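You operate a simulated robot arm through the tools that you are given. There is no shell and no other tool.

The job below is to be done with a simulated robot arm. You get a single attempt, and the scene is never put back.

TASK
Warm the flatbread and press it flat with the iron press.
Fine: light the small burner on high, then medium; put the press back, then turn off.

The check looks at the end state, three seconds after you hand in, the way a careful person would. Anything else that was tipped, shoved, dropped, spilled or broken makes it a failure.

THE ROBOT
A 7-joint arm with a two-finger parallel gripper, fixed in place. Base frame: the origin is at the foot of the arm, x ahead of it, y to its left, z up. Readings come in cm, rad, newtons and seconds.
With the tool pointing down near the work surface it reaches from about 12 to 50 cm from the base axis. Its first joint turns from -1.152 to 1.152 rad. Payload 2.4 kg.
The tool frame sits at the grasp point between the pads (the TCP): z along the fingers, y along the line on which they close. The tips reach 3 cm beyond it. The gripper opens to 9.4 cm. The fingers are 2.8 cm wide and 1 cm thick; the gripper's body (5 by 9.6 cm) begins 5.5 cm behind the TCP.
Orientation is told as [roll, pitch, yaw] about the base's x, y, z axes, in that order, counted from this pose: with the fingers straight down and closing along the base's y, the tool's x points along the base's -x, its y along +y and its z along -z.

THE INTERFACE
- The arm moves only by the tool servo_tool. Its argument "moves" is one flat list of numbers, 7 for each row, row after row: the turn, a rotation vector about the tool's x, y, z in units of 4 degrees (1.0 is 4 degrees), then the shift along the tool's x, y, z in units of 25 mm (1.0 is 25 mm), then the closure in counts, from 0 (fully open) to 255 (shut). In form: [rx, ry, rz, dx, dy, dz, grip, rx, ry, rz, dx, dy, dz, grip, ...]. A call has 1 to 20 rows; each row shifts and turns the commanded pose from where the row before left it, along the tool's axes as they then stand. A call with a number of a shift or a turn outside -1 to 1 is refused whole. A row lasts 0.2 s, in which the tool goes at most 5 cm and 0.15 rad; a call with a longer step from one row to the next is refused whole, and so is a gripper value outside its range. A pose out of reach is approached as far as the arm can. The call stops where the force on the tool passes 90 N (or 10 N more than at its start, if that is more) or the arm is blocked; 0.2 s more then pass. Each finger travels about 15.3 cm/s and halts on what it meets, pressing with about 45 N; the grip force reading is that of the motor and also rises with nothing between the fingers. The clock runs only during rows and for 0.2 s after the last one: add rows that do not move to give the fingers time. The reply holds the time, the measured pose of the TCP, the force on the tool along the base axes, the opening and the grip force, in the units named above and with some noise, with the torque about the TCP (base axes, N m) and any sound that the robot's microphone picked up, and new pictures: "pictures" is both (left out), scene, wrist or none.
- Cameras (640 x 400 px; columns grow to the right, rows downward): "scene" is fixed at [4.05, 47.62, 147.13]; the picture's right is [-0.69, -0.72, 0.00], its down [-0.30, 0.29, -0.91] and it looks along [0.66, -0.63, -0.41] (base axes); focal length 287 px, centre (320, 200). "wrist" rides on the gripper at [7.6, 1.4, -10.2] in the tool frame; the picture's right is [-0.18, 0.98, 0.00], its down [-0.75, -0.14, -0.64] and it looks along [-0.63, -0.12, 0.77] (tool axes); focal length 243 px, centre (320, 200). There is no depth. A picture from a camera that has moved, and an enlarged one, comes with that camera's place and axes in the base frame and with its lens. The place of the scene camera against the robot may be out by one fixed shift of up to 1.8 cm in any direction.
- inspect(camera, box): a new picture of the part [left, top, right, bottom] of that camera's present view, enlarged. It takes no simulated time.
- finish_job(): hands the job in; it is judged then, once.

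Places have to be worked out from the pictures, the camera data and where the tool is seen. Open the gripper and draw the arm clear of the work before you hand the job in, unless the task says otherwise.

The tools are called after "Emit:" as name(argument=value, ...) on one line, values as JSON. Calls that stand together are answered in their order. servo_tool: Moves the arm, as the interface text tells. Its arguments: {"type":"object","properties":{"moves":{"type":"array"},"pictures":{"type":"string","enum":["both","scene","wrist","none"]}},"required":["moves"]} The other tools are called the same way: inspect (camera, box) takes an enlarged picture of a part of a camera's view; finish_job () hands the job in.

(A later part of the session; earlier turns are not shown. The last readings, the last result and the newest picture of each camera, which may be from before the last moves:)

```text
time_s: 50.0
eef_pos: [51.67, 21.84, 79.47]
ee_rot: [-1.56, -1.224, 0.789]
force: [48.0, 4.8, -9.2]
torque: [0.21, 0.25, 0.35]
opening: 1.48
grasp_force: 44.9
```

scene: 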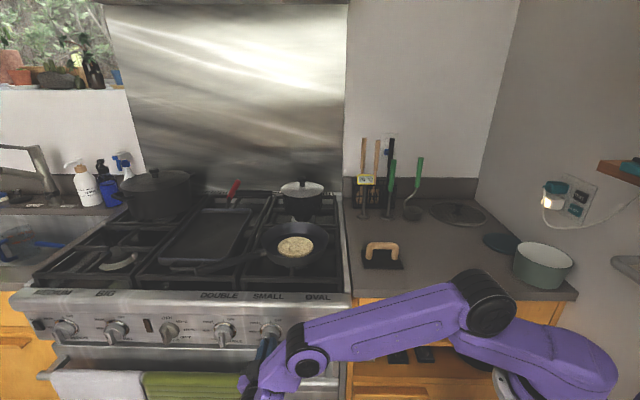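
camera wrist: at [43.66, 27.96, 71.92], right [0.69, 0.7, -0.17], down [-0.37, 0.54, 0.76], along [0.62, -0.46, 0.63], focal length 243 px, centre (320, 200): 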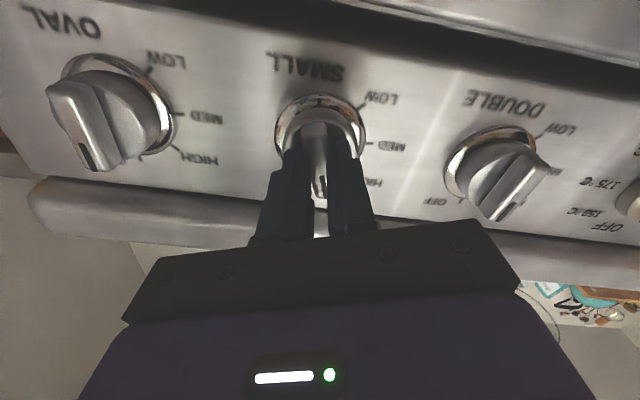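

Moving that way raised the load, so relief is toward +u. I shift +0.5 cm along u.

Emit:
servo_tool(moves=[0, 0, 0, -0.034, 0.094, 0, 255, 0, 0, 0, -0.034, 0.094, 0, 255, 0, 0, 0, 0, 0, 0, 255], pictures="none")

```text
time_s: 50.8
eef_pos: [51.74, 21.83, 79.41]
ee_rot: [-1.572, -1.218, 0.784]
force: [20.9, -10.1, -8.4]
torque: [-0.6, -0.58, 0.65]
opening: 1.5
grasp_force: 44.9
```

Sideways load is down to ~8 N. I add a small inward shift and continue turning toward HIGH by another 12°.

Emit:
servo_tool(moves=[0, 0, 0, 0, 0, 0.06, 255, 0, 0, -1, 0, 0, 0, 255, 0, 0, -1, 0, 0, 0, 255, 0, 0, -1, 0, 0, 0, 255, 0, 0, 0, 0, 0, 0, 255], pictures="wrist")

Emit:
inspect(camera="wrist", box=[220, 40, 460, 190])

```text
time_s: 52.0
eef_pos: [51.73, 21.78, 79.51]
ee_rot: [-1.568, -1.011, 0.782]
force: [-16.9, -7.9, -4.6]
torque: [0.2, 0.23, -0.58]
opening: 1.49
grasp_force: 45.0
camera wrist: at [42.58, 26.93, 72.36], right [0.66, 0.66, -0.37], down [-0.25, 0.65, 0.71], along [0.71, -0.38, 0.6], focal length 243 px, centre (320, 200)
```

wrist: 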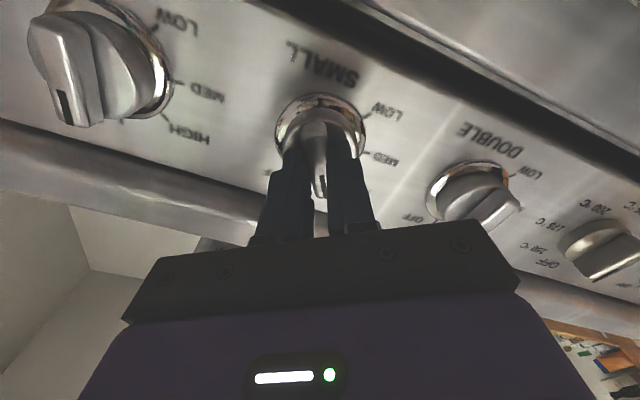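

```text
2.67 times, centred on (340, 115) of wrist
camera zoom: at [42.58, 26.93, 72.36], right [0.66, 0.66, -0.37], down [-0.25, 0.65, 0.71], along [0.71, -0.38, 0.6], focal length 647 px, centre (267, 427)
```

zoom: 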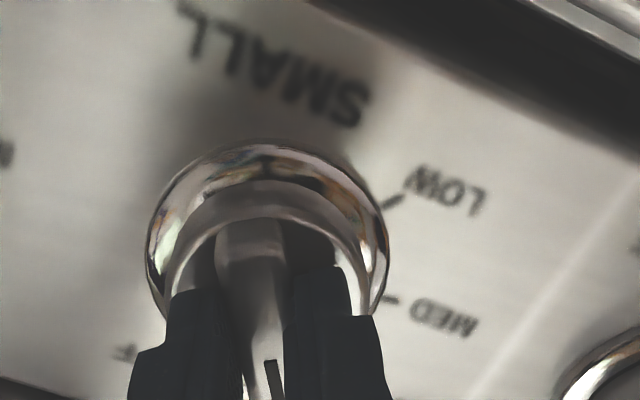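

Turning smoothly at 32°, loads moderate. I continue to about 46° (the HIGH tick) with a small u correction and listen for ignition.

Emit:
servo_tool(moves=[0, 0, -1, 0.03, -0.05, 0, 255, 0, 0, -1, 0, 0, 0, 255, 0, 0, -1, 0, 0, 0, 255, 0, 0, -0.5, 0, 0, 0, 255, 0, 0, 0, 0, 0, 0, 255], pictures="both")

Emit:
inspect(camera="scene", box=[200, 170, 360, 300])

Emit:
inspect(camera="wrist", box=[220, 40, 460, 190])

```text
time_s: 53.2
eef_pos: [51.71, 21.79, 79.41]
ee_rot: [-1.565, -0.764, 0.784]
force: [-14.9, 3.7, -19.9]
torque: [0.31, 0.28, -0.3]
opening: 1.47
grasp_force: 45.3
camera wrist: at [41.37, 25.72, 73.31], right [0.57, 0.58, -0.58], down [-0.14, 0.77, 0.63], along [0.81, -0.28, 0.52], focal length 243 px, centre (320, 200)
```

scene: 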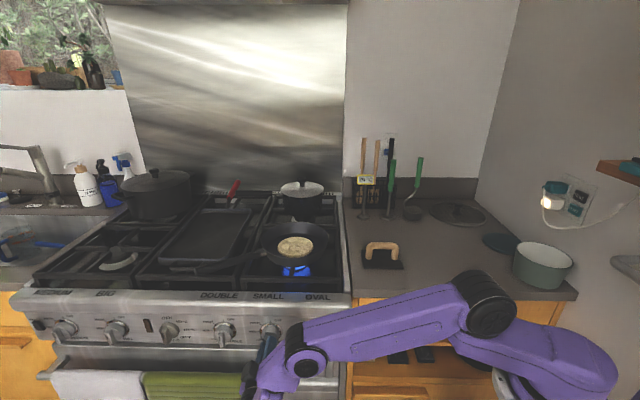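
wrist: 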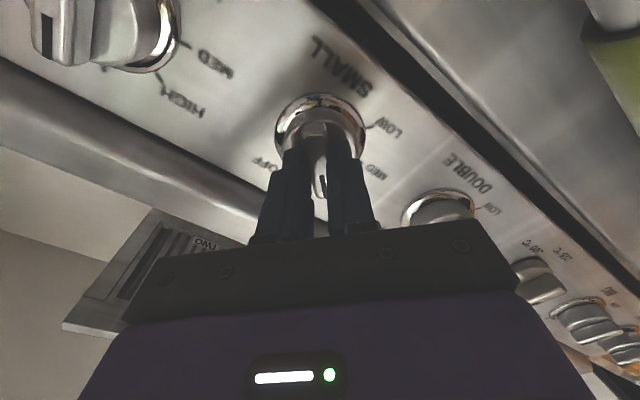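

```text
3.08 times, centred on (280, 235) of scene
camera zoom: at [4.05, 47.64, 147.12], right [-0.69, -0.72, 0.0], down [-0.3, 0.29, -0.91], along [0.66, -0.63, -0.41], focal length 883 px, centre (443, 92)
```

zoom: 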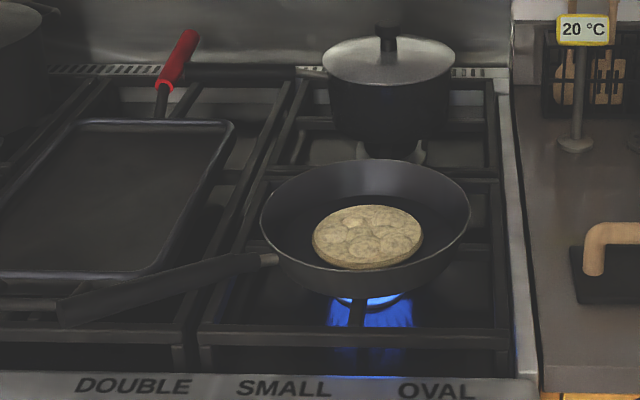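

```text
2.67 times, centred on (340, 115) of wrist
camera zoom: at [41.37, 25.72, 73.31], right [0.57, 0.58, -0.58], down [-0.14, 0.77, 0.63], along [0.81, -0.28, 0.52], focal length 647 px, centre (267, 427)
```

zoom: 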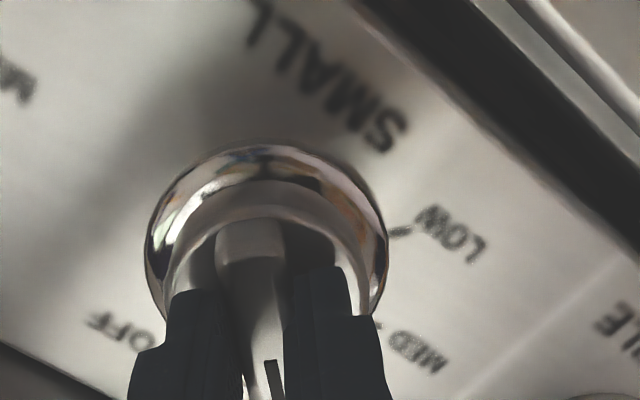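

The blue flame is lit under the pan, so SMALL is indeed the pan's burner and it's on HIGH. Now I turn on another ~44° to MED, relieving a small vertical load at the start.

Emit:
servo_tool(moves=[0, 0, 0, 0.05, 0.05, 0, 255, 0, 0, -1, 0, 0, 0, 255, 0, 0, -1, 0, 0, 0, 255, 0, 0, -1, 0, 0, 0, 255, 0, 0, -1, 0, 0, 0, 255, 0, 0, -1, 0, 0, 0, 255, 0, 0, -1, 0, 0, 0, 255, 0, 0, -1, 0, 0, 0, 255, 0, 0, -1, 0, 0, 0, 255, 0, 0, -1, 0, 0, 0, 255, 0, 0, -1, 0, 0, 0, 255, 0, 0, -1, 0, 0, 0, 255, 0, 0, 0, 0, 0, 0, 255], pictures="both")

Emit:
inspect(camera="scene", box=[200, 170, 360, 300])

Emit:
inspect(camera="wrist", box=[220, 40, 460, 190])

```text
time_s: 56.0
eef_pos: [51.74, 21.79, 79.42]
ee_rot: [-1.575, 0.0, 0.787]
force: [-9.1, 3.3, 21.6]
torque: [-0.18, -0.17, -1.43]
opening: 1.47
grasp_force: 45.5
camera wrist: at [39.21, 23.5, 78.09], right [0.14, 0.13, -0.98], down [0.08, 0.99, 0.14], along [0.99, -0.1, 0.12], focal length 243 px, centre (320, 200)
```

scene: 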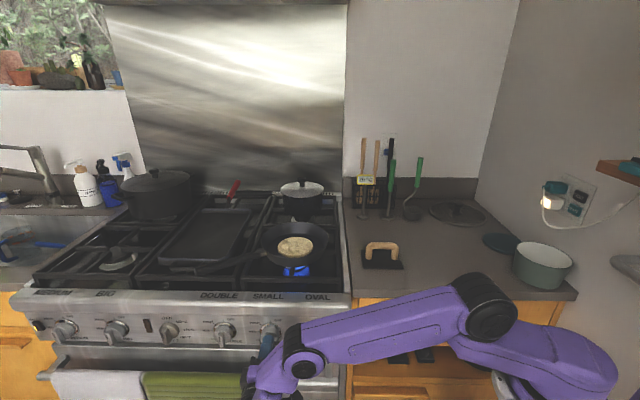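
wrist: 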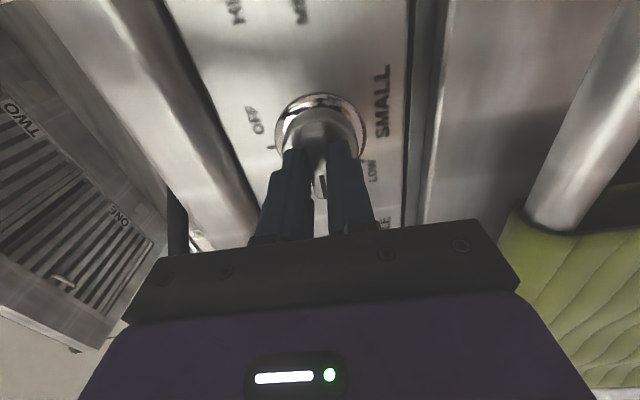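

```text
3.08 times, centred on (280, 235) of scene
camera zoom: at [3.99, 47.61, 147.13], right [-0.69, -0.72, 0.0], down [-0.3, 0.29, -0.91], along [0.66, -0.63, -0.41], focal length 883 px, centre (443, 92)
```

zoom: 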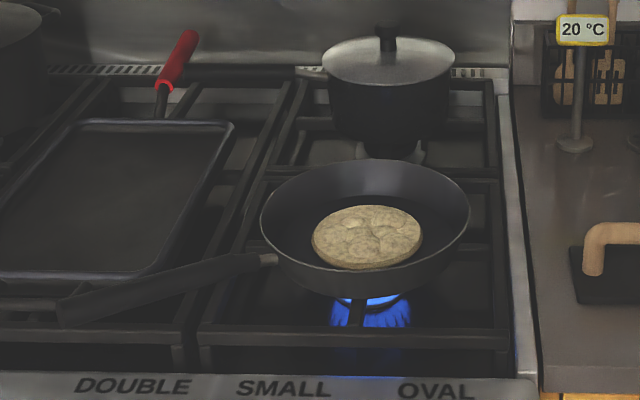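

```text
2.67 times, centred on (340, 115) of wrist
camera zoom: at [39.21, 23.5, 78.09], right [0.14, 0.13, -0.98], down [0.08, 0.99, 0.14], along [0.99, -0.1, 0.12], focal length 647 px, centre (267, 427)
```

zoom: 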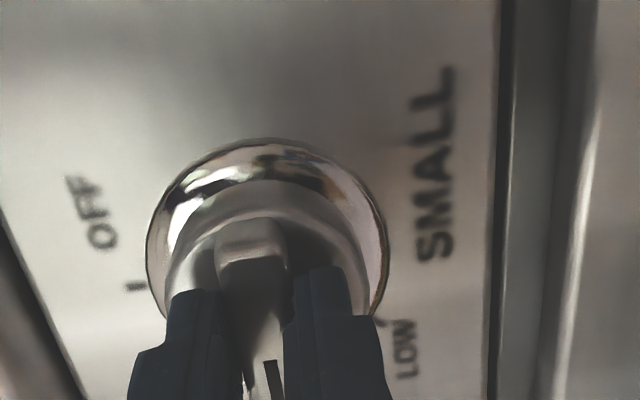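

The flame is a bit smaller now and the bar is horizontal at 90°. I release the bar and back away 7 cm to see the knob pointer.

Emit:
servo_tool(moves=[0, 0, 0, 0, 0, 0, 110, 0, 0, 0, 0, 0, 0, 110, 0, 0, 0, 0, 0, -0.7, 110, 0, 0, 0, 0, 0, -0.7, 110, 0, 0, 0, 0, 0, -0.7, 110, 0, 0, 0, 0, 0, -0.7, 110], pictures="both")

Emit:
inspect(camera="scene", box=[240, 310, 304, 350])

Emit:
inspect(camera="wrist", box=[200, 40, 440, 190])

```text
time_s: 57.4
eef_pos: [46.77, 26.75, 79.17]
ee_rot: [-1.571, 0.001, 0.786]
force: [-1.1, -0.3, 0.5]
torque: [-0.03, -0.01, -0.02]
opening: 5.35
grasp_force: 0.0
camera wrist: at [34.24, 28.45, 77.91], right [0.13, 0.13, -0.98], down [0.08, 0.99, 0.14], along [0.99, -0.09, 0.12], focal length 243 px, centre (320, 200)
```

scene: 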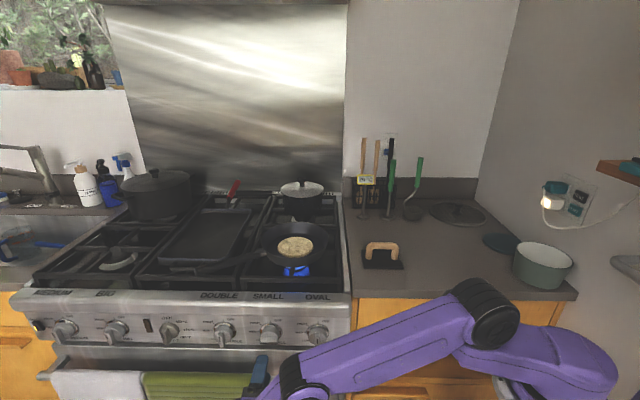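
wrist: 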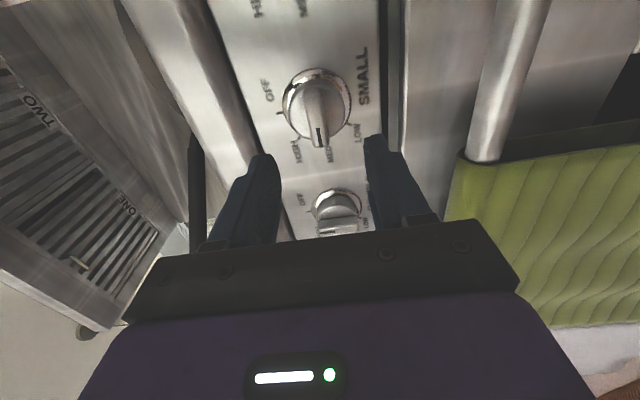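

```text
10.00 times, centred on (272, 330) of scene
camera zoom: at [4.05, 47.62, 147.13], right [-0.69, -0.72, 0.0], down [-0.3, 0.29, -0.91], along [0.66, -0.63, -0.41], focal length 2869 px, centre (800, -1100)
```

zoom: 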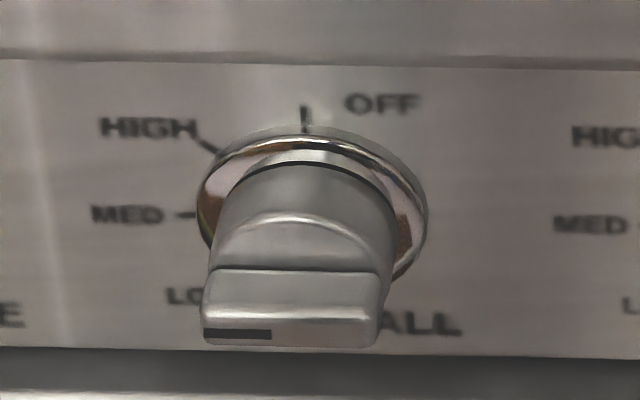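

```text
2.67 times, centred on (320, 115) of wrist
camera zoom: at [34.24, 28.45, 77.91], right [0.13, 0.13, -0.98], down [0.08, 0.99, 0.14], along [0.99, -0.09, 0.12], focal length 647 px, centre (320, 427)
```

zoom: 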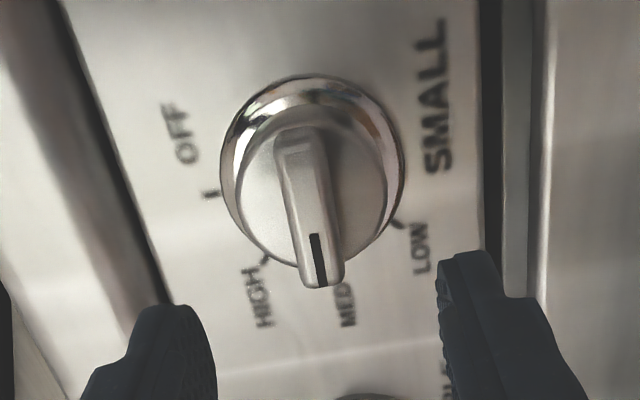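

The pointer is exactly at MED and the burner is burning. Next I rise in front of the stove, tilting the tool to the 45° lean and moving right toward the press.

Emit:
servo_tool(moves=[0, 0, 0, 0, -1, 0, 110, 0, 0, 0, 0, -1, 0, 110, 0, 0, 0, 0, -1, 0, 110, 0, 0, 0, 0, -1, 0, 110, 0, 0, 0, 0, -1, 0, 110, 0, 0, 0, 0, -1, 0, 110, 0, 0, 0, 0, -1, 0, 110, 0, 0, 0, 0, -1, 0, 110, -0.9375, 0, 0, 0.9, -0.9995, -0.033, 110, -0.9375, 0, 0, 0.9, -0.995, -0.098, 110, -0.9375, 0, 0, 0.9, -0.987, -0.163, 110, -0.9375, 0, 0, 0.9, -0.974, -0.227, 110, -0.9375, 0, 0, 0.9, -0.957, -0.291, 110, -0.9375, 0, 0, 0.9, -0.936, -0.352, 110, -0.9375, 0, 0, 0.9, -0.911, -0.413, 110, -0.9375, 0, 0, 0.9, -0.882, -0.471, 110, -0.9375, 0, 0, 0.9, -0.849, -0.528, 110, -0.9375, 0, 0, 0.9, -0.813, -0.582, 110, -0.9375, 0, 0, 0.9, -0.773, -0.635, 110, -0.9375, 0, 0, 0.9, -0.73, -0.683, 110], pictures="both")

```text
time_s: 61.6
eef_pos: [26.59, 8.08, 129.22]
ee_rot: [-0.784, 0.001, 0.786]
force: [-0.2, 0.2, -0.1]
torque: [0.0, 0.01, 0.0]
opening: 5.37
grasp_force: 0.1
camera wrist: at [15.58, 8.46, 135.69], right [-0.36, 0.62, -0.69], down [0.28, 0.78, 0.55], along [0.89, 0.01, -0.46], focal length 243 px, centre (320, 200)
```

scene: 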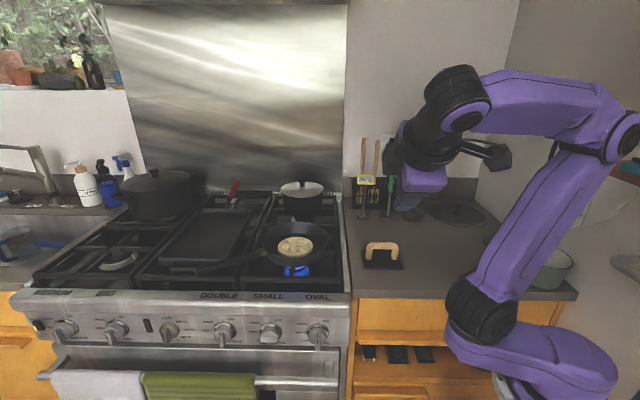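
wrist: 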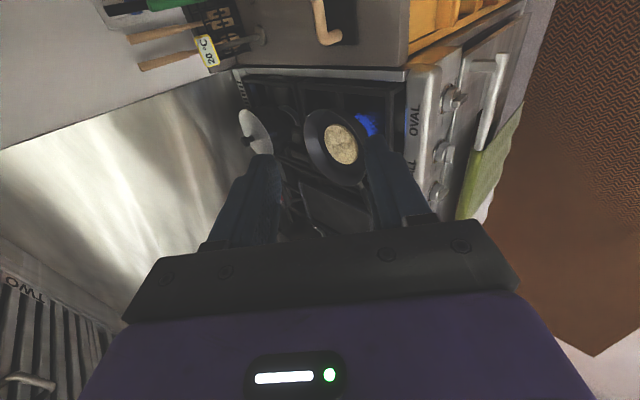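

The burner stays lit and the tool has its 45° lean. The press is at the top of the wrist view; I move diagonally toward it along the tool axis, stopping about 16 cm short of the handle for a closer look.

Emit:
servo_tool(moves=[0, 0, 0, 0.178, 0, 0.98, 110, 0, 0, 0, 0.178, 0, 0.98, 110, 0, 0, 0, 0.178, 0, 0.98, 110, 0, 0, 0, 0.178, 0, 0.98, 110, 0, 0, 0, 0.178, 0, 0.98, 110, 0, 0, 0, 0.178, 0, 0.98, 110, 0, 0, 0, 0.178, 0, 0.98, 110, 0, 0, 0, 0.178, 0, 0.98, 110, 0, 0, 0, 0.178, 0, 0.98, 110, 0, 0, 0, 0.178, 0, 0.98, 110, 0, 0, 0, 0.178, 0, 0.98, 110], pictures="both")

Emit:
inspect(camera="wrist", box=[240, 0, 400, 100])

Emit:
inspect(camera="scene", box=[320, 170, 448, 280])

```text
time_s: 64.0
eef_pos: [36.98, -8.69, 110.24]
ee_rot: [-0.784, 0.0, 0.788]
force: [0.1, -0.4, 0.6]
torque: [-0.04, 0.03, 0.02]
opening: 5.34
grasp_force: 0.1
camera wrist: at [25.91, -8.45, 116.57], right [-0.36, 0.62, -0.69], down [0.28, 0.78, 0.55], along [0.89, 0.01, -0.46], focal length 243 px, centre (320, 200)
```

scene: 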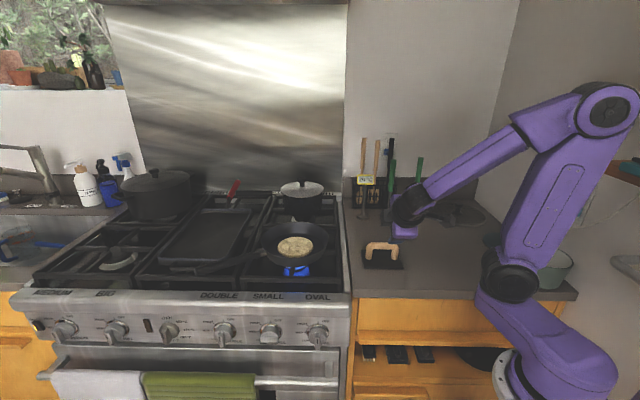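
wrist: 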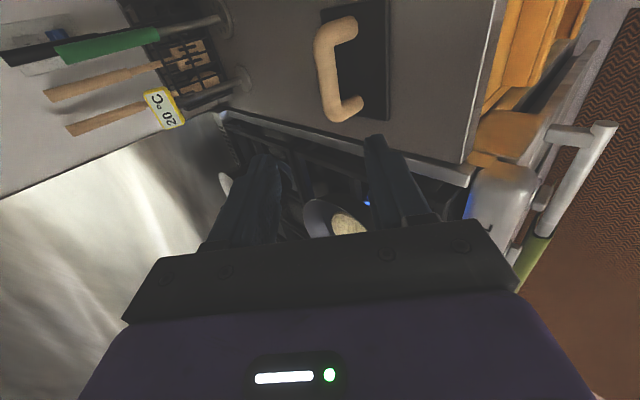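

```text
4.00 times, centred on (320, 50) of wrist
camera zoom: at [25.91, -8.45, 116.57], right [-0.36, 0.62, -0.69], down [0.28, 0.78, 0.55], along [0.89, 0.01, -0.46], focal length 970 px, centre (320, 800)
```

zoom: 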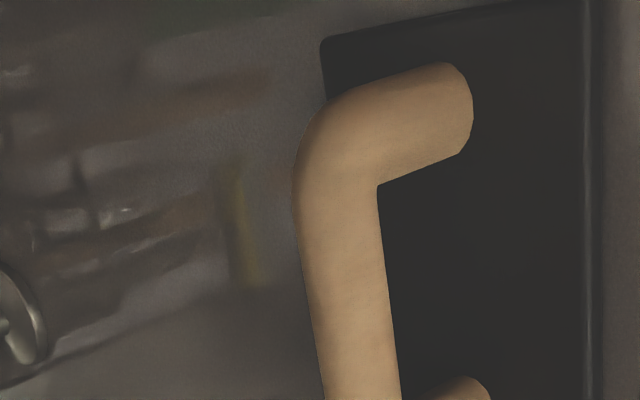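

```text
3.64 times, centred on (384, 225) of scene
camera zoom: at [4.05, 47.62, 147.13], right [-0.69, -0.72, 0.0], down [-0.3, 0.29, -0.91], along [0.66, -0.63, -0.42], focal length 1043 px, centre (87, 109)
```

zoom: 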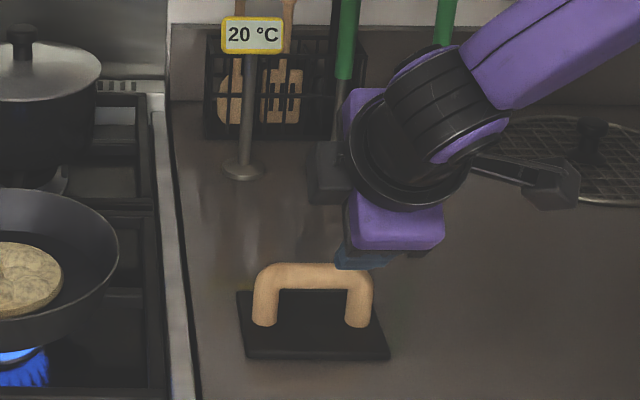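

The press handle is clear in both views. Using wrist rays I place the bar's centre at about u=19, v=44.6, z=96.5 (plate top ≈91.6). I approach to 6 cm short of the bar along the tool axis with the fingers at ~4.4 cm.

Emit:
servo_tool(moves=[0, 0, 0, 0.06, 0.067, 0.828, 136, 0, 0, 0, 0.06, 0.067, 0.828, 136, 0, 0, 0, 0.06, 0.067, 0.828, 136, 0, 0, 0, 0.06, 0.067, 0.828, 136, 0, 0, 0, 0.06, 0.067, 0.828, 136, 0, 0, 0, 0.06, 0.067, 0.828, 136], pictures="both")

Emit:
inspect(camera="wrist", box=[220, 0, 460, 150])

Emit:
inspect(camera="scene", box=[342, 215, 422, 275])

```text
time_s: 65.4
eef_pos: [42.37, -15.03, 100.88]
ee_rot: [-0.786, 0.001, 0.785]
force: [0.4, -0.3, -1.2]
torque: [0.02, -0.02, -0.02]
opening: 4.37
grasp_force: 0.1
camera wrist: at [31.16, -14.72, 107.26], right [-0.36, 0.62, -0.69], down [0.28, 0.78, 0.55], along [0.89, 0.01, -0.46], focal length 243 px, centre (320, 200)
```

scene: 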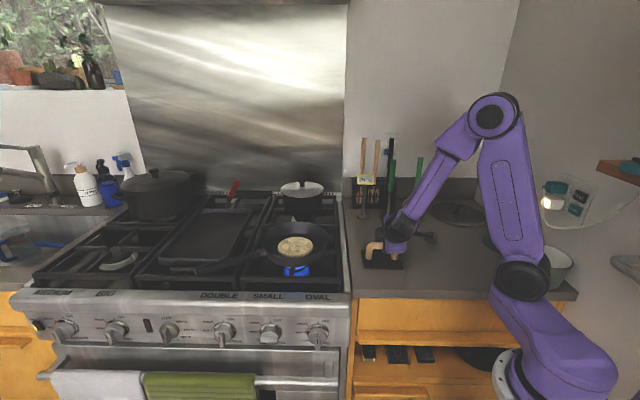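
wrist: 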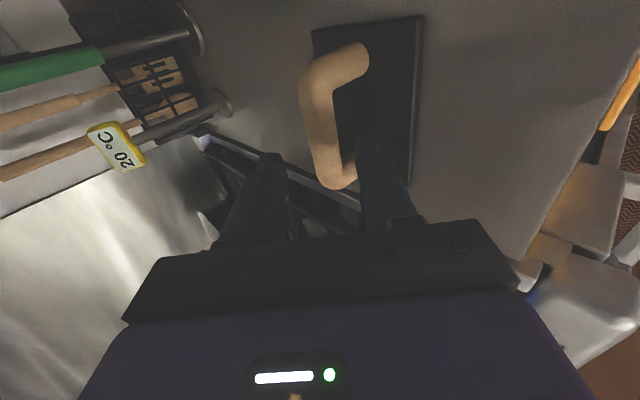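

```text
2.67 times, centred on (340, 75) of wrist
camera zoom: at [31.16, -14.72, 107.26], right [-0.36, 0.62, -0.69], down [0.28, 0.78, 0.55], along [0.89, 0.01, -0.46], focal length 647 px, centre (267, 533)
```

zoom: 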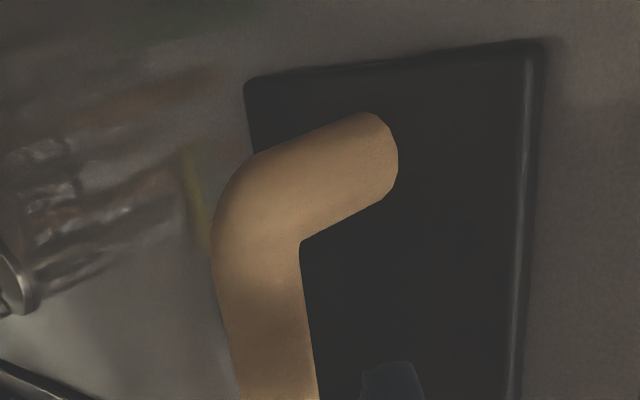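

```text
6.67 times, centred on (382, 245) of scene
camera zoom: at [4.05, 47.62, 147.13], right [-0.69, -0.72, 0.0], down [-0.3, 0.29, -0.91], along [0.66, -0.63, -0.42], focal length 1913 px, centre (-93, -100)
```

zoom: 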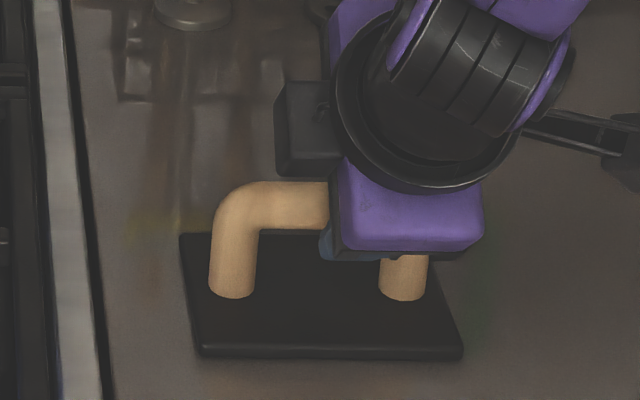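

The bar is nicely lined up between the fingers (offset only ~0.3 cm). I advance 5.2 cm along the tool axis with a small centring shift, then check before closing.

Emit:
servo_tool(moves=[0, 0, 0, 0.08, 0.033, 0.52, 136, 0, 0, 0, 0.08, 0.033, 0.52, 136, 0, 0, 0, 0.08, 0.033, 0.52, 136, 0, 0, 0, 0, 0, 0.52, 136, 0, 0, 0, 0, 0, 0, 136], pictures="both")

Emit:
inspect(camera="wrist", box=[200, 60, 440, 210])

Emit:
inspect(camera="scene", box=[342, 215, 422, 275])

```text
time_s: 66.6
eef_pos: [44.3, -17.91, 96.96]
ee_rot: [-0.785, 0.0, 0.787]
force: [0.1, -0.5, -0.7]
torque: [-0.02, 0.02, -0.01]
opening: 4.4
grasp_force: 0.1
camera wrist: at [33.09, -17.55, 103.33], right [-0.36, 0.62, -0.69], down [0.28, 0.78, 0.55], along [0.89, 0.01, -0.46], focal length 243 px, centre (320, 200)
```

scene: 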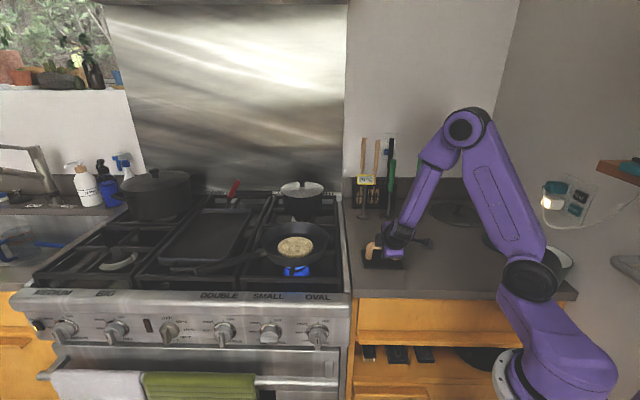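
wrist: 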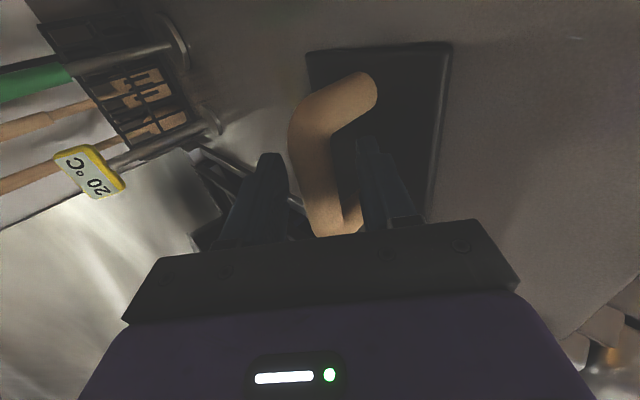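

```text
2.67 times, centred on (320, 135) of wrist
camera zoom: at [33.09, -17.55, 103.33], right [-0.36, 0.62, -0.69], down [0.28, 0.78, 0.55], along [0.89, 0.01, -0.46], focal length 647 px, centre (320, 373)
```

zoom: 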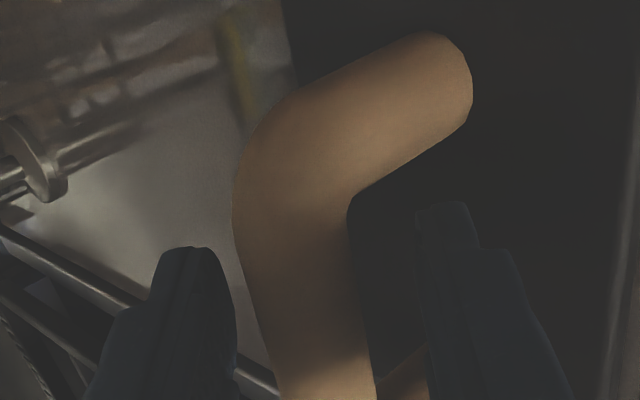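

```text
6.67 times, centred on (382, 245) of scene
camera zoom: at [4.05, 47.62, 147.13], right [-0.69, -0.72, 0.0], down [-0.3, 0.29, -0.91], along [0.66, -0.63, -0.41], focal length 1913 px, centre (-93, -100)
```

zoom: 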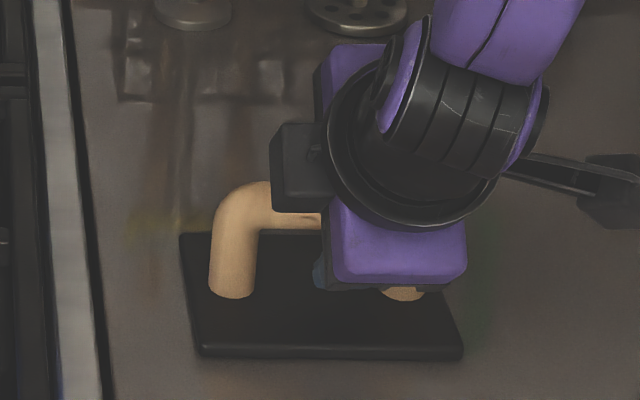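

The bar now passes between the fingers, about 0.8 cm beyond the TCP; but the gripper sits ~1.1 cm too far toward the right post. I shift that much toward +u and close on the bar.

Emit:
servo_tool(moves=[0, 0, 0, -0.22, 0, 0, 136, 0, 0, 0, -0.22, 0, 0, 136, 0, 0, 0, 0, 0, 0, 136, 0, 0, 0, 0, 0, 0, 255, 0, 0, 0, 0, 0, 0, 255, 0, 0, 0, 0, 0, 0, 255], pictures="both")

Emit:
inspect(camera="scene", box=[342, 215, 422, 275])

```text
time_s: 68.0
eef_pos: [45.15, -17.23, 97.16]
ee_rot: [-0.79, -0.004, 0.785]
force: [7.0, -6.1, 17.9]
torque: [-0.12, 0.03, 0.06]
opening: 2.11
grasp_force: 45.3
camera wrist: at [33.97, -16.83, 103.38], right [-0.36, 0.62, -0.7], down [0.28, 0.78, 0.55], along [0.89, 0.0, -0.45], focal length 243 px, centre (320, 200)
```

scene: 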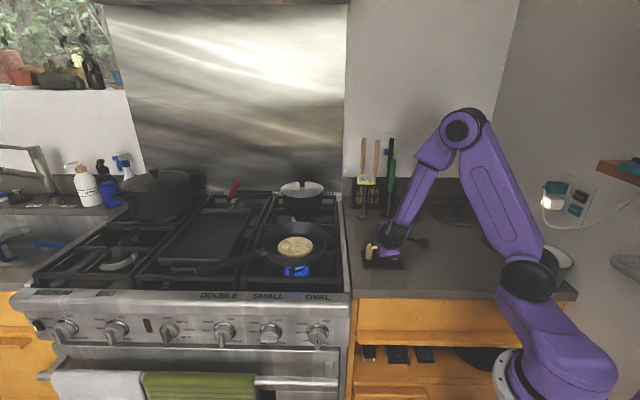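
wrist: 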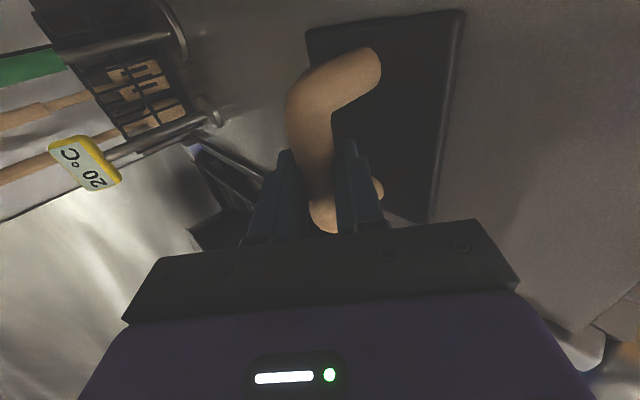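

```text
6.67 times, centred on (382, 245) of scene
camera zoom: at [4.05, 47.61, 147.13], right [-0.69, -0.72, 0.0], down [-0.3, 0.29, -0.91], along [0.66, -0.63, -0.42], focal length 1913 px, centre (-93, -100)
```

zoom: 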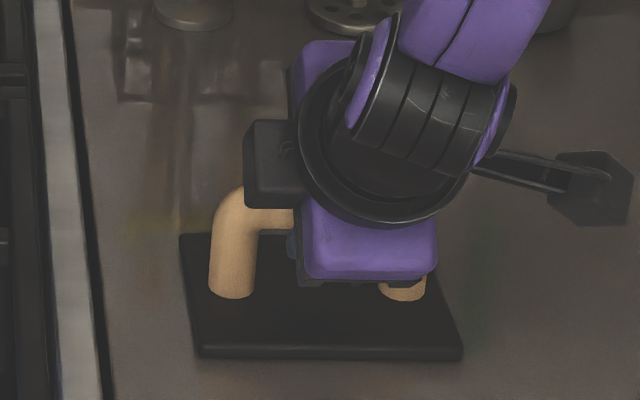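

The bar is held (2.11 cm opening, 45 N) and the plate hasn't shifted from its original image position. I note the grasp pose (45.15, -17.23, 97.16) for the return, and lift straight up 6 cm first.

Emit:
servo_tool(moves=[0, 0, 0, 0, -0.34, -0.34, 255, 0, 0, 0, 0, -0.34, -0.34, 255, 0, 0, 0, 0, -0.34, -0.34, 255, 0, 0, 0, 0, -0.34, -0.34, 255, 0, 0, 0, 0, -0.34, -0.34, 255, 0, 0, 0, 0, 0, 0, 255], pictures="both")

Emit:
inspect(camera="scene", box=[332, 195, 428, 275])

```text
time_s: 69.4
eef_pos: [44.95, -17.09, 102.76]
ee_rot: [-0.785, 0.0, 0.788]
force: [0.8, 0.7, -5.2]
torque: [0.03, 0.0, 0.03]
opening: 2.15
grasp_force: 44.7
camera wrist: at [33.78, -16.74, 109.17], right [-0.36, 0.62, -0.69], down [0.28, 0.78, 0.55], along [0.89, 0.01, -0.46], focal length 243 px, centre (320, 200)
```

scene: 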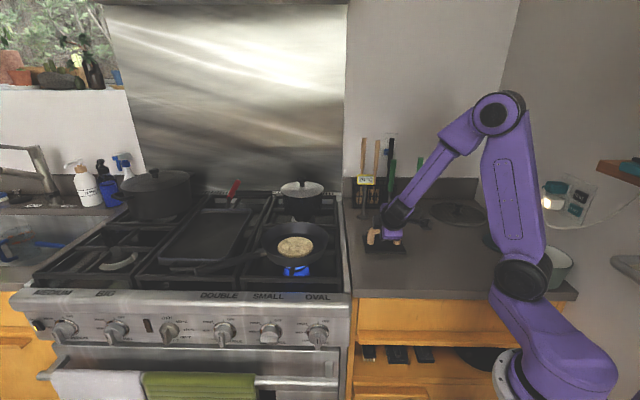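
wrist: 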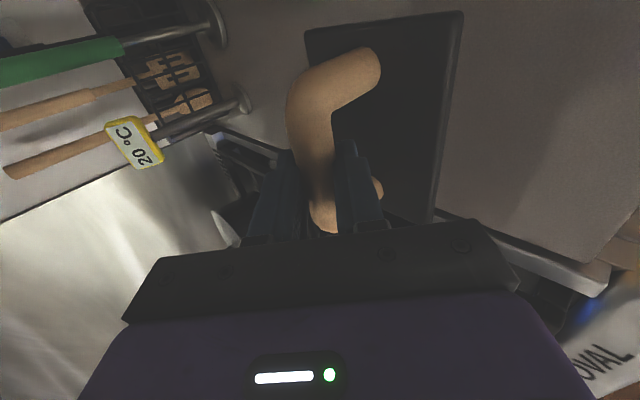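

```text
5.00 times, centred on (380, 235) of scene
camera zoom: at [4.06, 47.62, 147.13], right [-0.69, -0.72, 0.0], down [-0.3, 0.29, -0.91], along [0.66, -0.63, -0.42], focal length 1434 px, centre (20, 25)
```

zoom: 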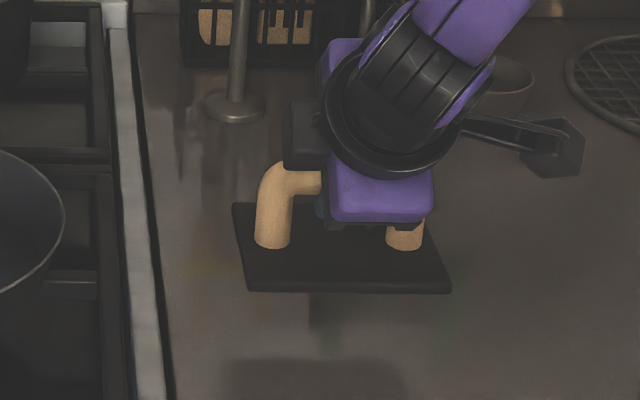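

The press lifts level and firmly held (about 5–6 N weight). I raise it to z≈117 and carry it left along the counter line toward the pan, well above the rim.

Emit:
servo_tool(moves=[0, 0, 0, 0, -0.67, -0.67, 255, 0, 0, 0, 0, -0.67, -0.67, 255, 0, 0, 0, 0, -0.67, -0.67, 255, 0, 0, 0, 0, -0.67, -0.67, 255, 0, 0, 0, 0, -0.67, -0.67, 255, 0, 0, 0, 0, -0.67, -0.67, 255, 0, 0, 0, -0.922, 0, 0, 255, 0, 0, 0, -0.922, 0, 0, 255, 0, 0, 0, -0.922, 0, 0, 255, 0, 0, 0, -0.922, 0, 0, 255, 0, 0, 0, -0.922, 0, 0, 255, 0, 0, 0, -0.922, 0, 0, 255, 0, 0, 0, -0.922, 0, 0, 255, 0, 0, 0, -0.922, 0, 0, 255, 0, 0, 0, -0.922, 0, 0, 255, 0, 0, 0, -0.922, 0, 0, 255, 0, 0, 0, -0.922, 0, 0, 255, 0, 0, 0, 0, 0, 0, 255], pictures="both")

```text
time_s: 73.2
eef_pos: [63.01, 1.02, 117.01]
ee_rot: [-0.785, 0.0, 0.785]
force: [-0.2, -0.6, -4.6]
torque: [0.04, 0.01, -0.04]
opening: 2.14
grasp_force: 45.2
camera wrist: at [51.96, 1.33, 123.41], right [-0.36, 0.62, -0.69], down [0.28, 0.78, 0.55], along [0.89, 0.0, -0.46], focal length 243 px, centre (320, 200)
```

scene: 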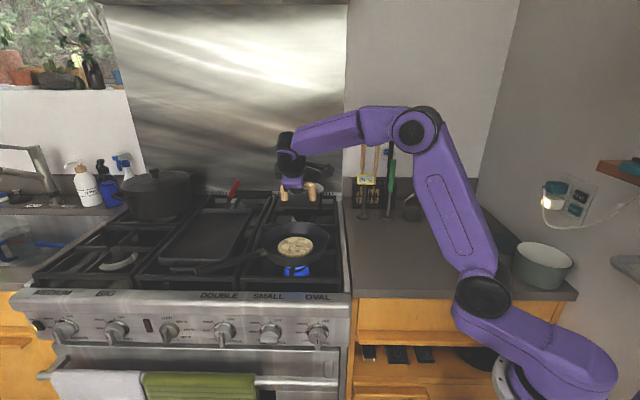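
wrist: 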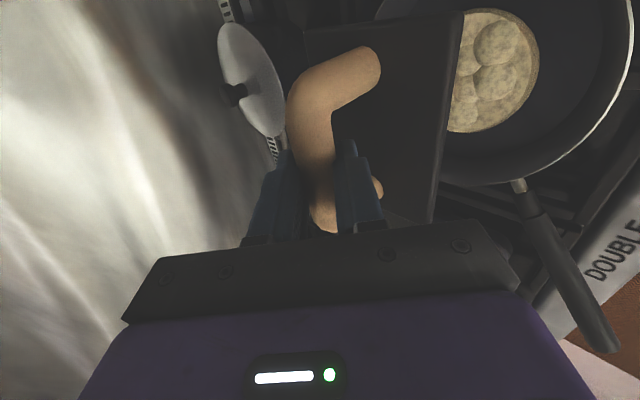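

The press is over the pan at z=117, reachable with room to spare. I yaw it 45° (bringing the wrist back toward the base for reach) and then compare press and pan positions before lowering.

Emit:
servo_tool(moves=[0, -0.994, -0.994, 0, 0, 0, 255, 0, -0.994, -0.994, 0, 0, 0, 255, 0, -0.994, -0.994, 0, 0, 0, 255, 0, -0.994, -0.994, 0, 0, 0, 255, 0, -0.994, -0.994, 0, 0, 0, 255, 0, -0.994, -0.994, 0, 0, 0, 255, 0, -0.994, -0.994, 0, 0, 0, 255, 0, -0.994, -0.994, 0, 0, 0, 255, 0, 0, 0, 0, 0.4, 0.4, 255, 0, 0, 0, 0, 0.4, 0.4, 255, 0, 0, 0, 0, 0.4, 0.4, 255, 0, 0, 0, 0, 0, 0, 255], pictures="both")

Emit:
inspect(camera="scene", box=[250, 180, 346, 300])

Emit:
inspect(camera="wrist", box=[280, 0, 640, 225])

```text
time_s: 75.8
eef_pos: [62.94, 0.94, 112.77]
ee_rot: [-0.785, -0.001, 1.573]
force: [-0.5, 0.2, -4.7]
torque: [-0.02, 0.03, 0.0]
opening: 2.14
grasp_force: 44.9
camera wrist: at [54.77, -6.86, 119.16], right [-0.7, 0.18, -0.69], down [-0.35, 0.75, 0.55], along [0.62, 0.63, -0.46], focal length 243 px, centre (320, 200)
```

scene: 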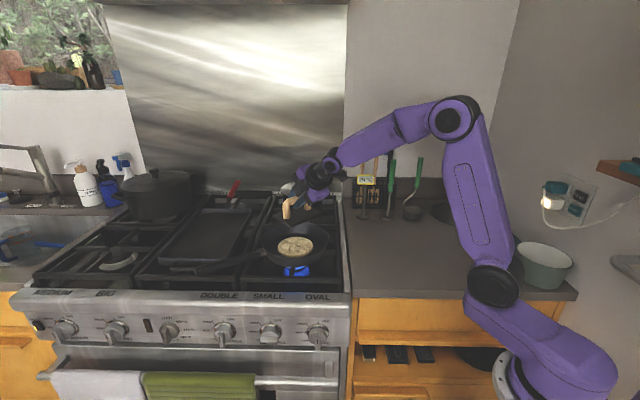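
wrist: 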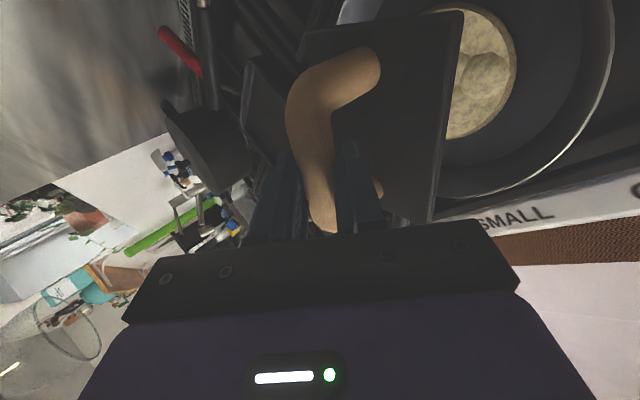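

```text
3.33 times, centred on (298, 240) of scene
camera zoom: at [4.06, 47.62, 147.13], right [-0.69, -0.72, 0.0], down [-0.3, 0.29, -0.91], along [0.66, -0.63, -0.42], focal length 956 px, centre (393, 67)
```

zoom: 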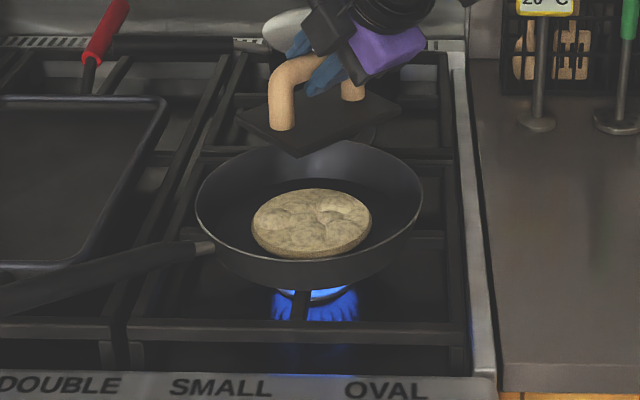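

```text
1.78 times, centred on (460, 112) of wrist
camera zoom: at [54.77, -6.86, 119.16], right [-0.7, 0.18, -0.69], down [-0.35, 0.75, 0.55], along [0.62, 0.63, -0.46], focal length 431 px, centre (71, 356)
```

zoom: 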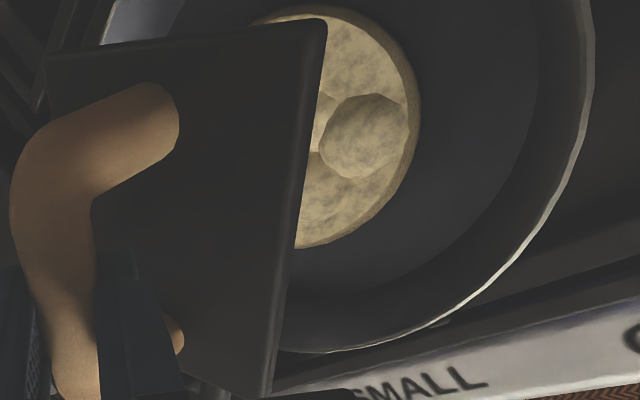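

Press held level as far as the readings tell; I zoom on it in the scene view to check that the plate is flat and centred over the pan before lowering.

Emit:
inspect(camera="scene", box=[270, 175, 334, 215])

Emit:
inspect(camera="scene", box=[258, 215, 338, 265])

```text
10.00 times, centred on (302, 195) of scene
camera zoom: at [4.06, 47.62, 147.13], right [-0.69, -0.72, 0.0], down [-0.3, 0.29, -0.91], along [0.66, -0.63, -0.42], focal length 2869 px, centre (500, 250)
```

zoom: 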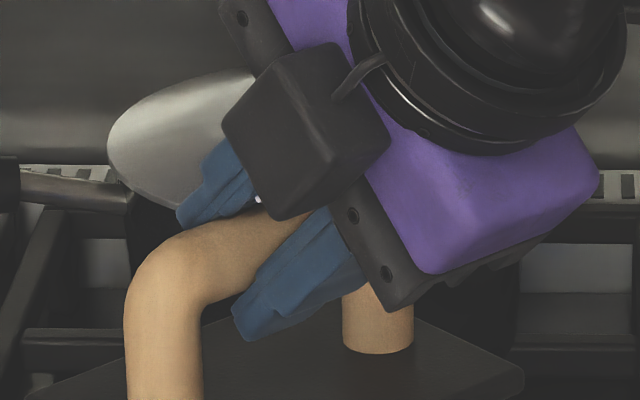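

```text
8.00 times, centred on (298, 240) of scene
camera zoom: at [4.06, 47.62, 147.13], right [-0.69, -0.72, 0.0], down [-0.3, 0.29, -0.91], along [0.66, -0.63, -0.42], focal length 2295 px, centre (496, -120)
```

zoom: 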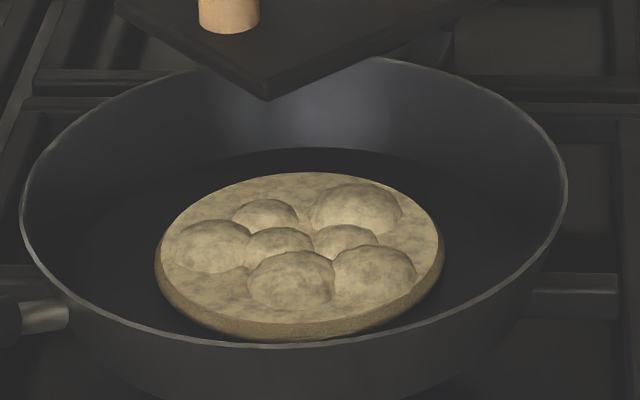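

The handle post is vertical, so the plate is level. In the scene view the press needs to go ~0.6–0.9 cm left (+u) to be centred; I apply part of that while lowering 6 cm, leaving it just above the bread.

Emit:
servo_tool(moves=[0, 0, 0, -0.017, 0.303, 0.376, 255, 0, 0, 0, -0.017, 0.303, 0.376, 255, 0, 0, 0, -0.017, 0.303, 0.376, 255, 0, 0, 0, -0.017, 0.303, 0.376, 255, 0, 0, 0, -0.017, 0.303, 0.376, 255, 0, 0, 0, 0, 0, 0, 255], pictures="both")

Emit:
inspect(camera="scene", box=[250, 200, 346, 260])

Emit:
inspect(camera="wrist", box=[280, 0, 640, 225])

```text
time_s: 77.2
eef_pos: [63.63, 1.06, 106.96]
ee_rot: [-0.785, 0.001, 1.573]
force: [-0.5, -0.5, -5.0]
torque: [0.0, 0.03, 0.01]
opening: 2.13
grasp_force: 45.1
camera wrist: at [55.53, -6.64, 113.27], right [-0.7, 0.18, -0.69], down [-0.36, 0.75, 0.55], along [0.62, 0.63, -0.46], focal length 243 px, centre (320, 200)
```

scene: 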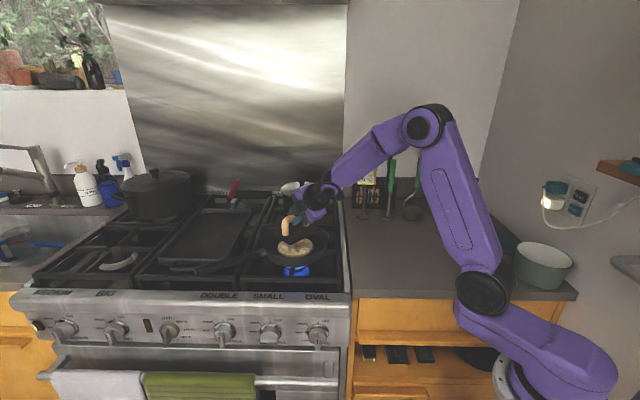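
wrist: 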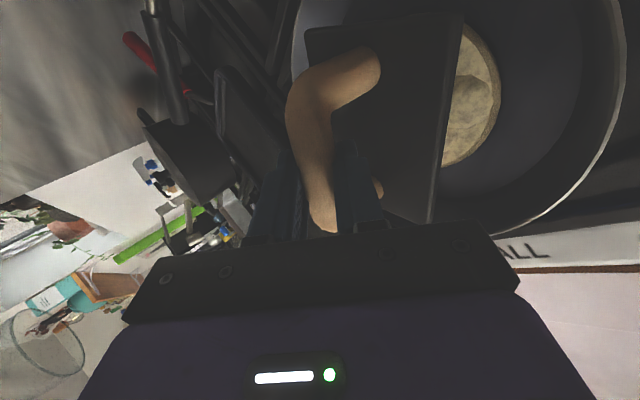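

```text
6.67 times, centred on (298, 230) of scene
camera zoom: at [4.06, 47.62, 147.13], right [-0.69, -0.72, 0.0], down [-0.3, 0.29, -0.91], along [0.66, -0.63, -0.42], focal length 1913 px, centre (467, 0)
```

zoom: 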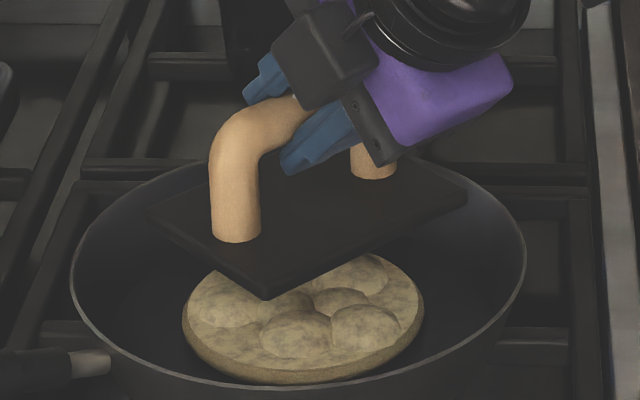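

```text
1.78 times, centred on (460, 112) of wrist
camera zoom: at [55.53, -6.64, 113.27], right [-0.7, 0.18, -0.69], down [-0.36, 0.75, 0.55], along [0.62, 0.63, -0.46], focal length 431 px, centre (71, 356)
```

zoom: 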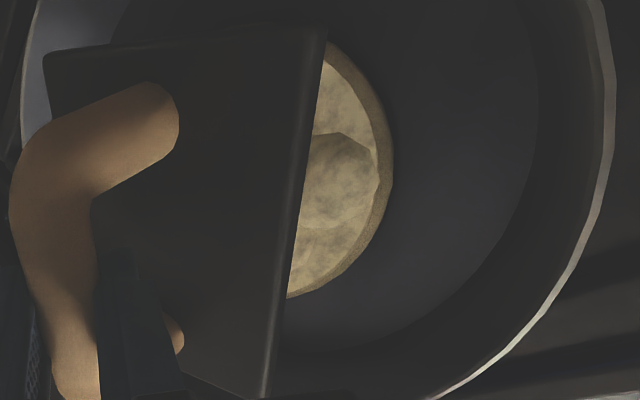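

The plate is level and just above the bread; in the scene view it should go ~0.4 cm left (+u) to be centred on the bread and pan. I make that shift and lower another 2.5 cm slowly, watching the force.

Emit:
servo_tool(moves=[0, 0, 0, -0.032, 0.154, 0.2, 255, 0, 0, 0, -0.032, 0.154, 0.2, 255, 0, 0, 0, -0.032, 0.154, 0.2, 255, 0, 0, 0, -0.032, 0.154, 0.2, 255, 0, 0, 0, 0, 0, 0, 255], pictures="both")

Emit:
inspect(camera="scene", box=[250, 200, 346, 260])

```text
time_s: 78.4
eef_pos: [63.94, 1.58, 104.37]
ee_rot: [-0.786, -0.002, 1.574]
force: [0.1, 0.0, -4.9]
torque: [0.0, 0.07, 0.01]
opening: 2.12
grasp_force: 45.0
camera wrist: at [55.8, -6.17, 110.68], right [-0.7, 0.18, -0.69], down [-0.36, 0.75, 0.55], along [0.62, 0.63, -0.46], focal length 243 px, centre (320, 200)
```

scene: 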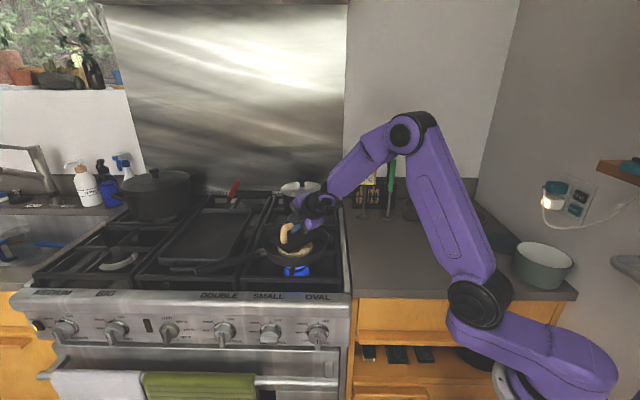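
wrist: 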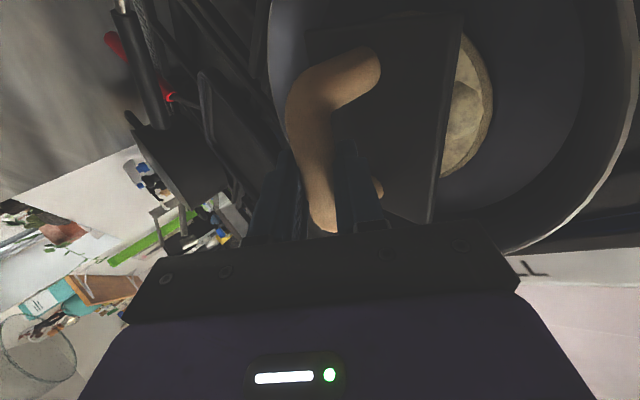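

```text
6.67 times, centred on (298, 230) of scene
camera zoom: at [4.06, 47.62, 147.13], right [-0.69, -0.72, 0.0], down [-0.3, 0.29, -0.91], along [0.66, -0.63, -0.42], focal length 1913 px, centre (467, 0)
```

zoom: 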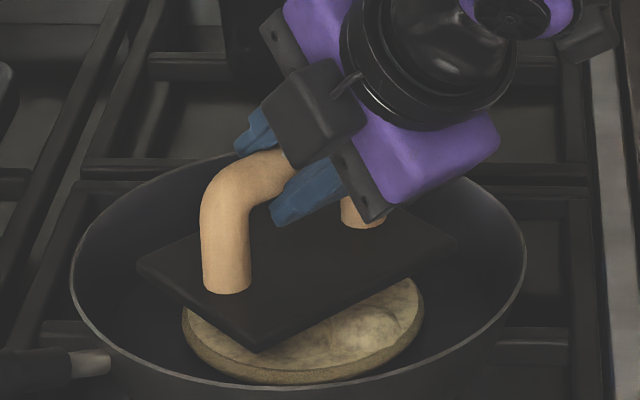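

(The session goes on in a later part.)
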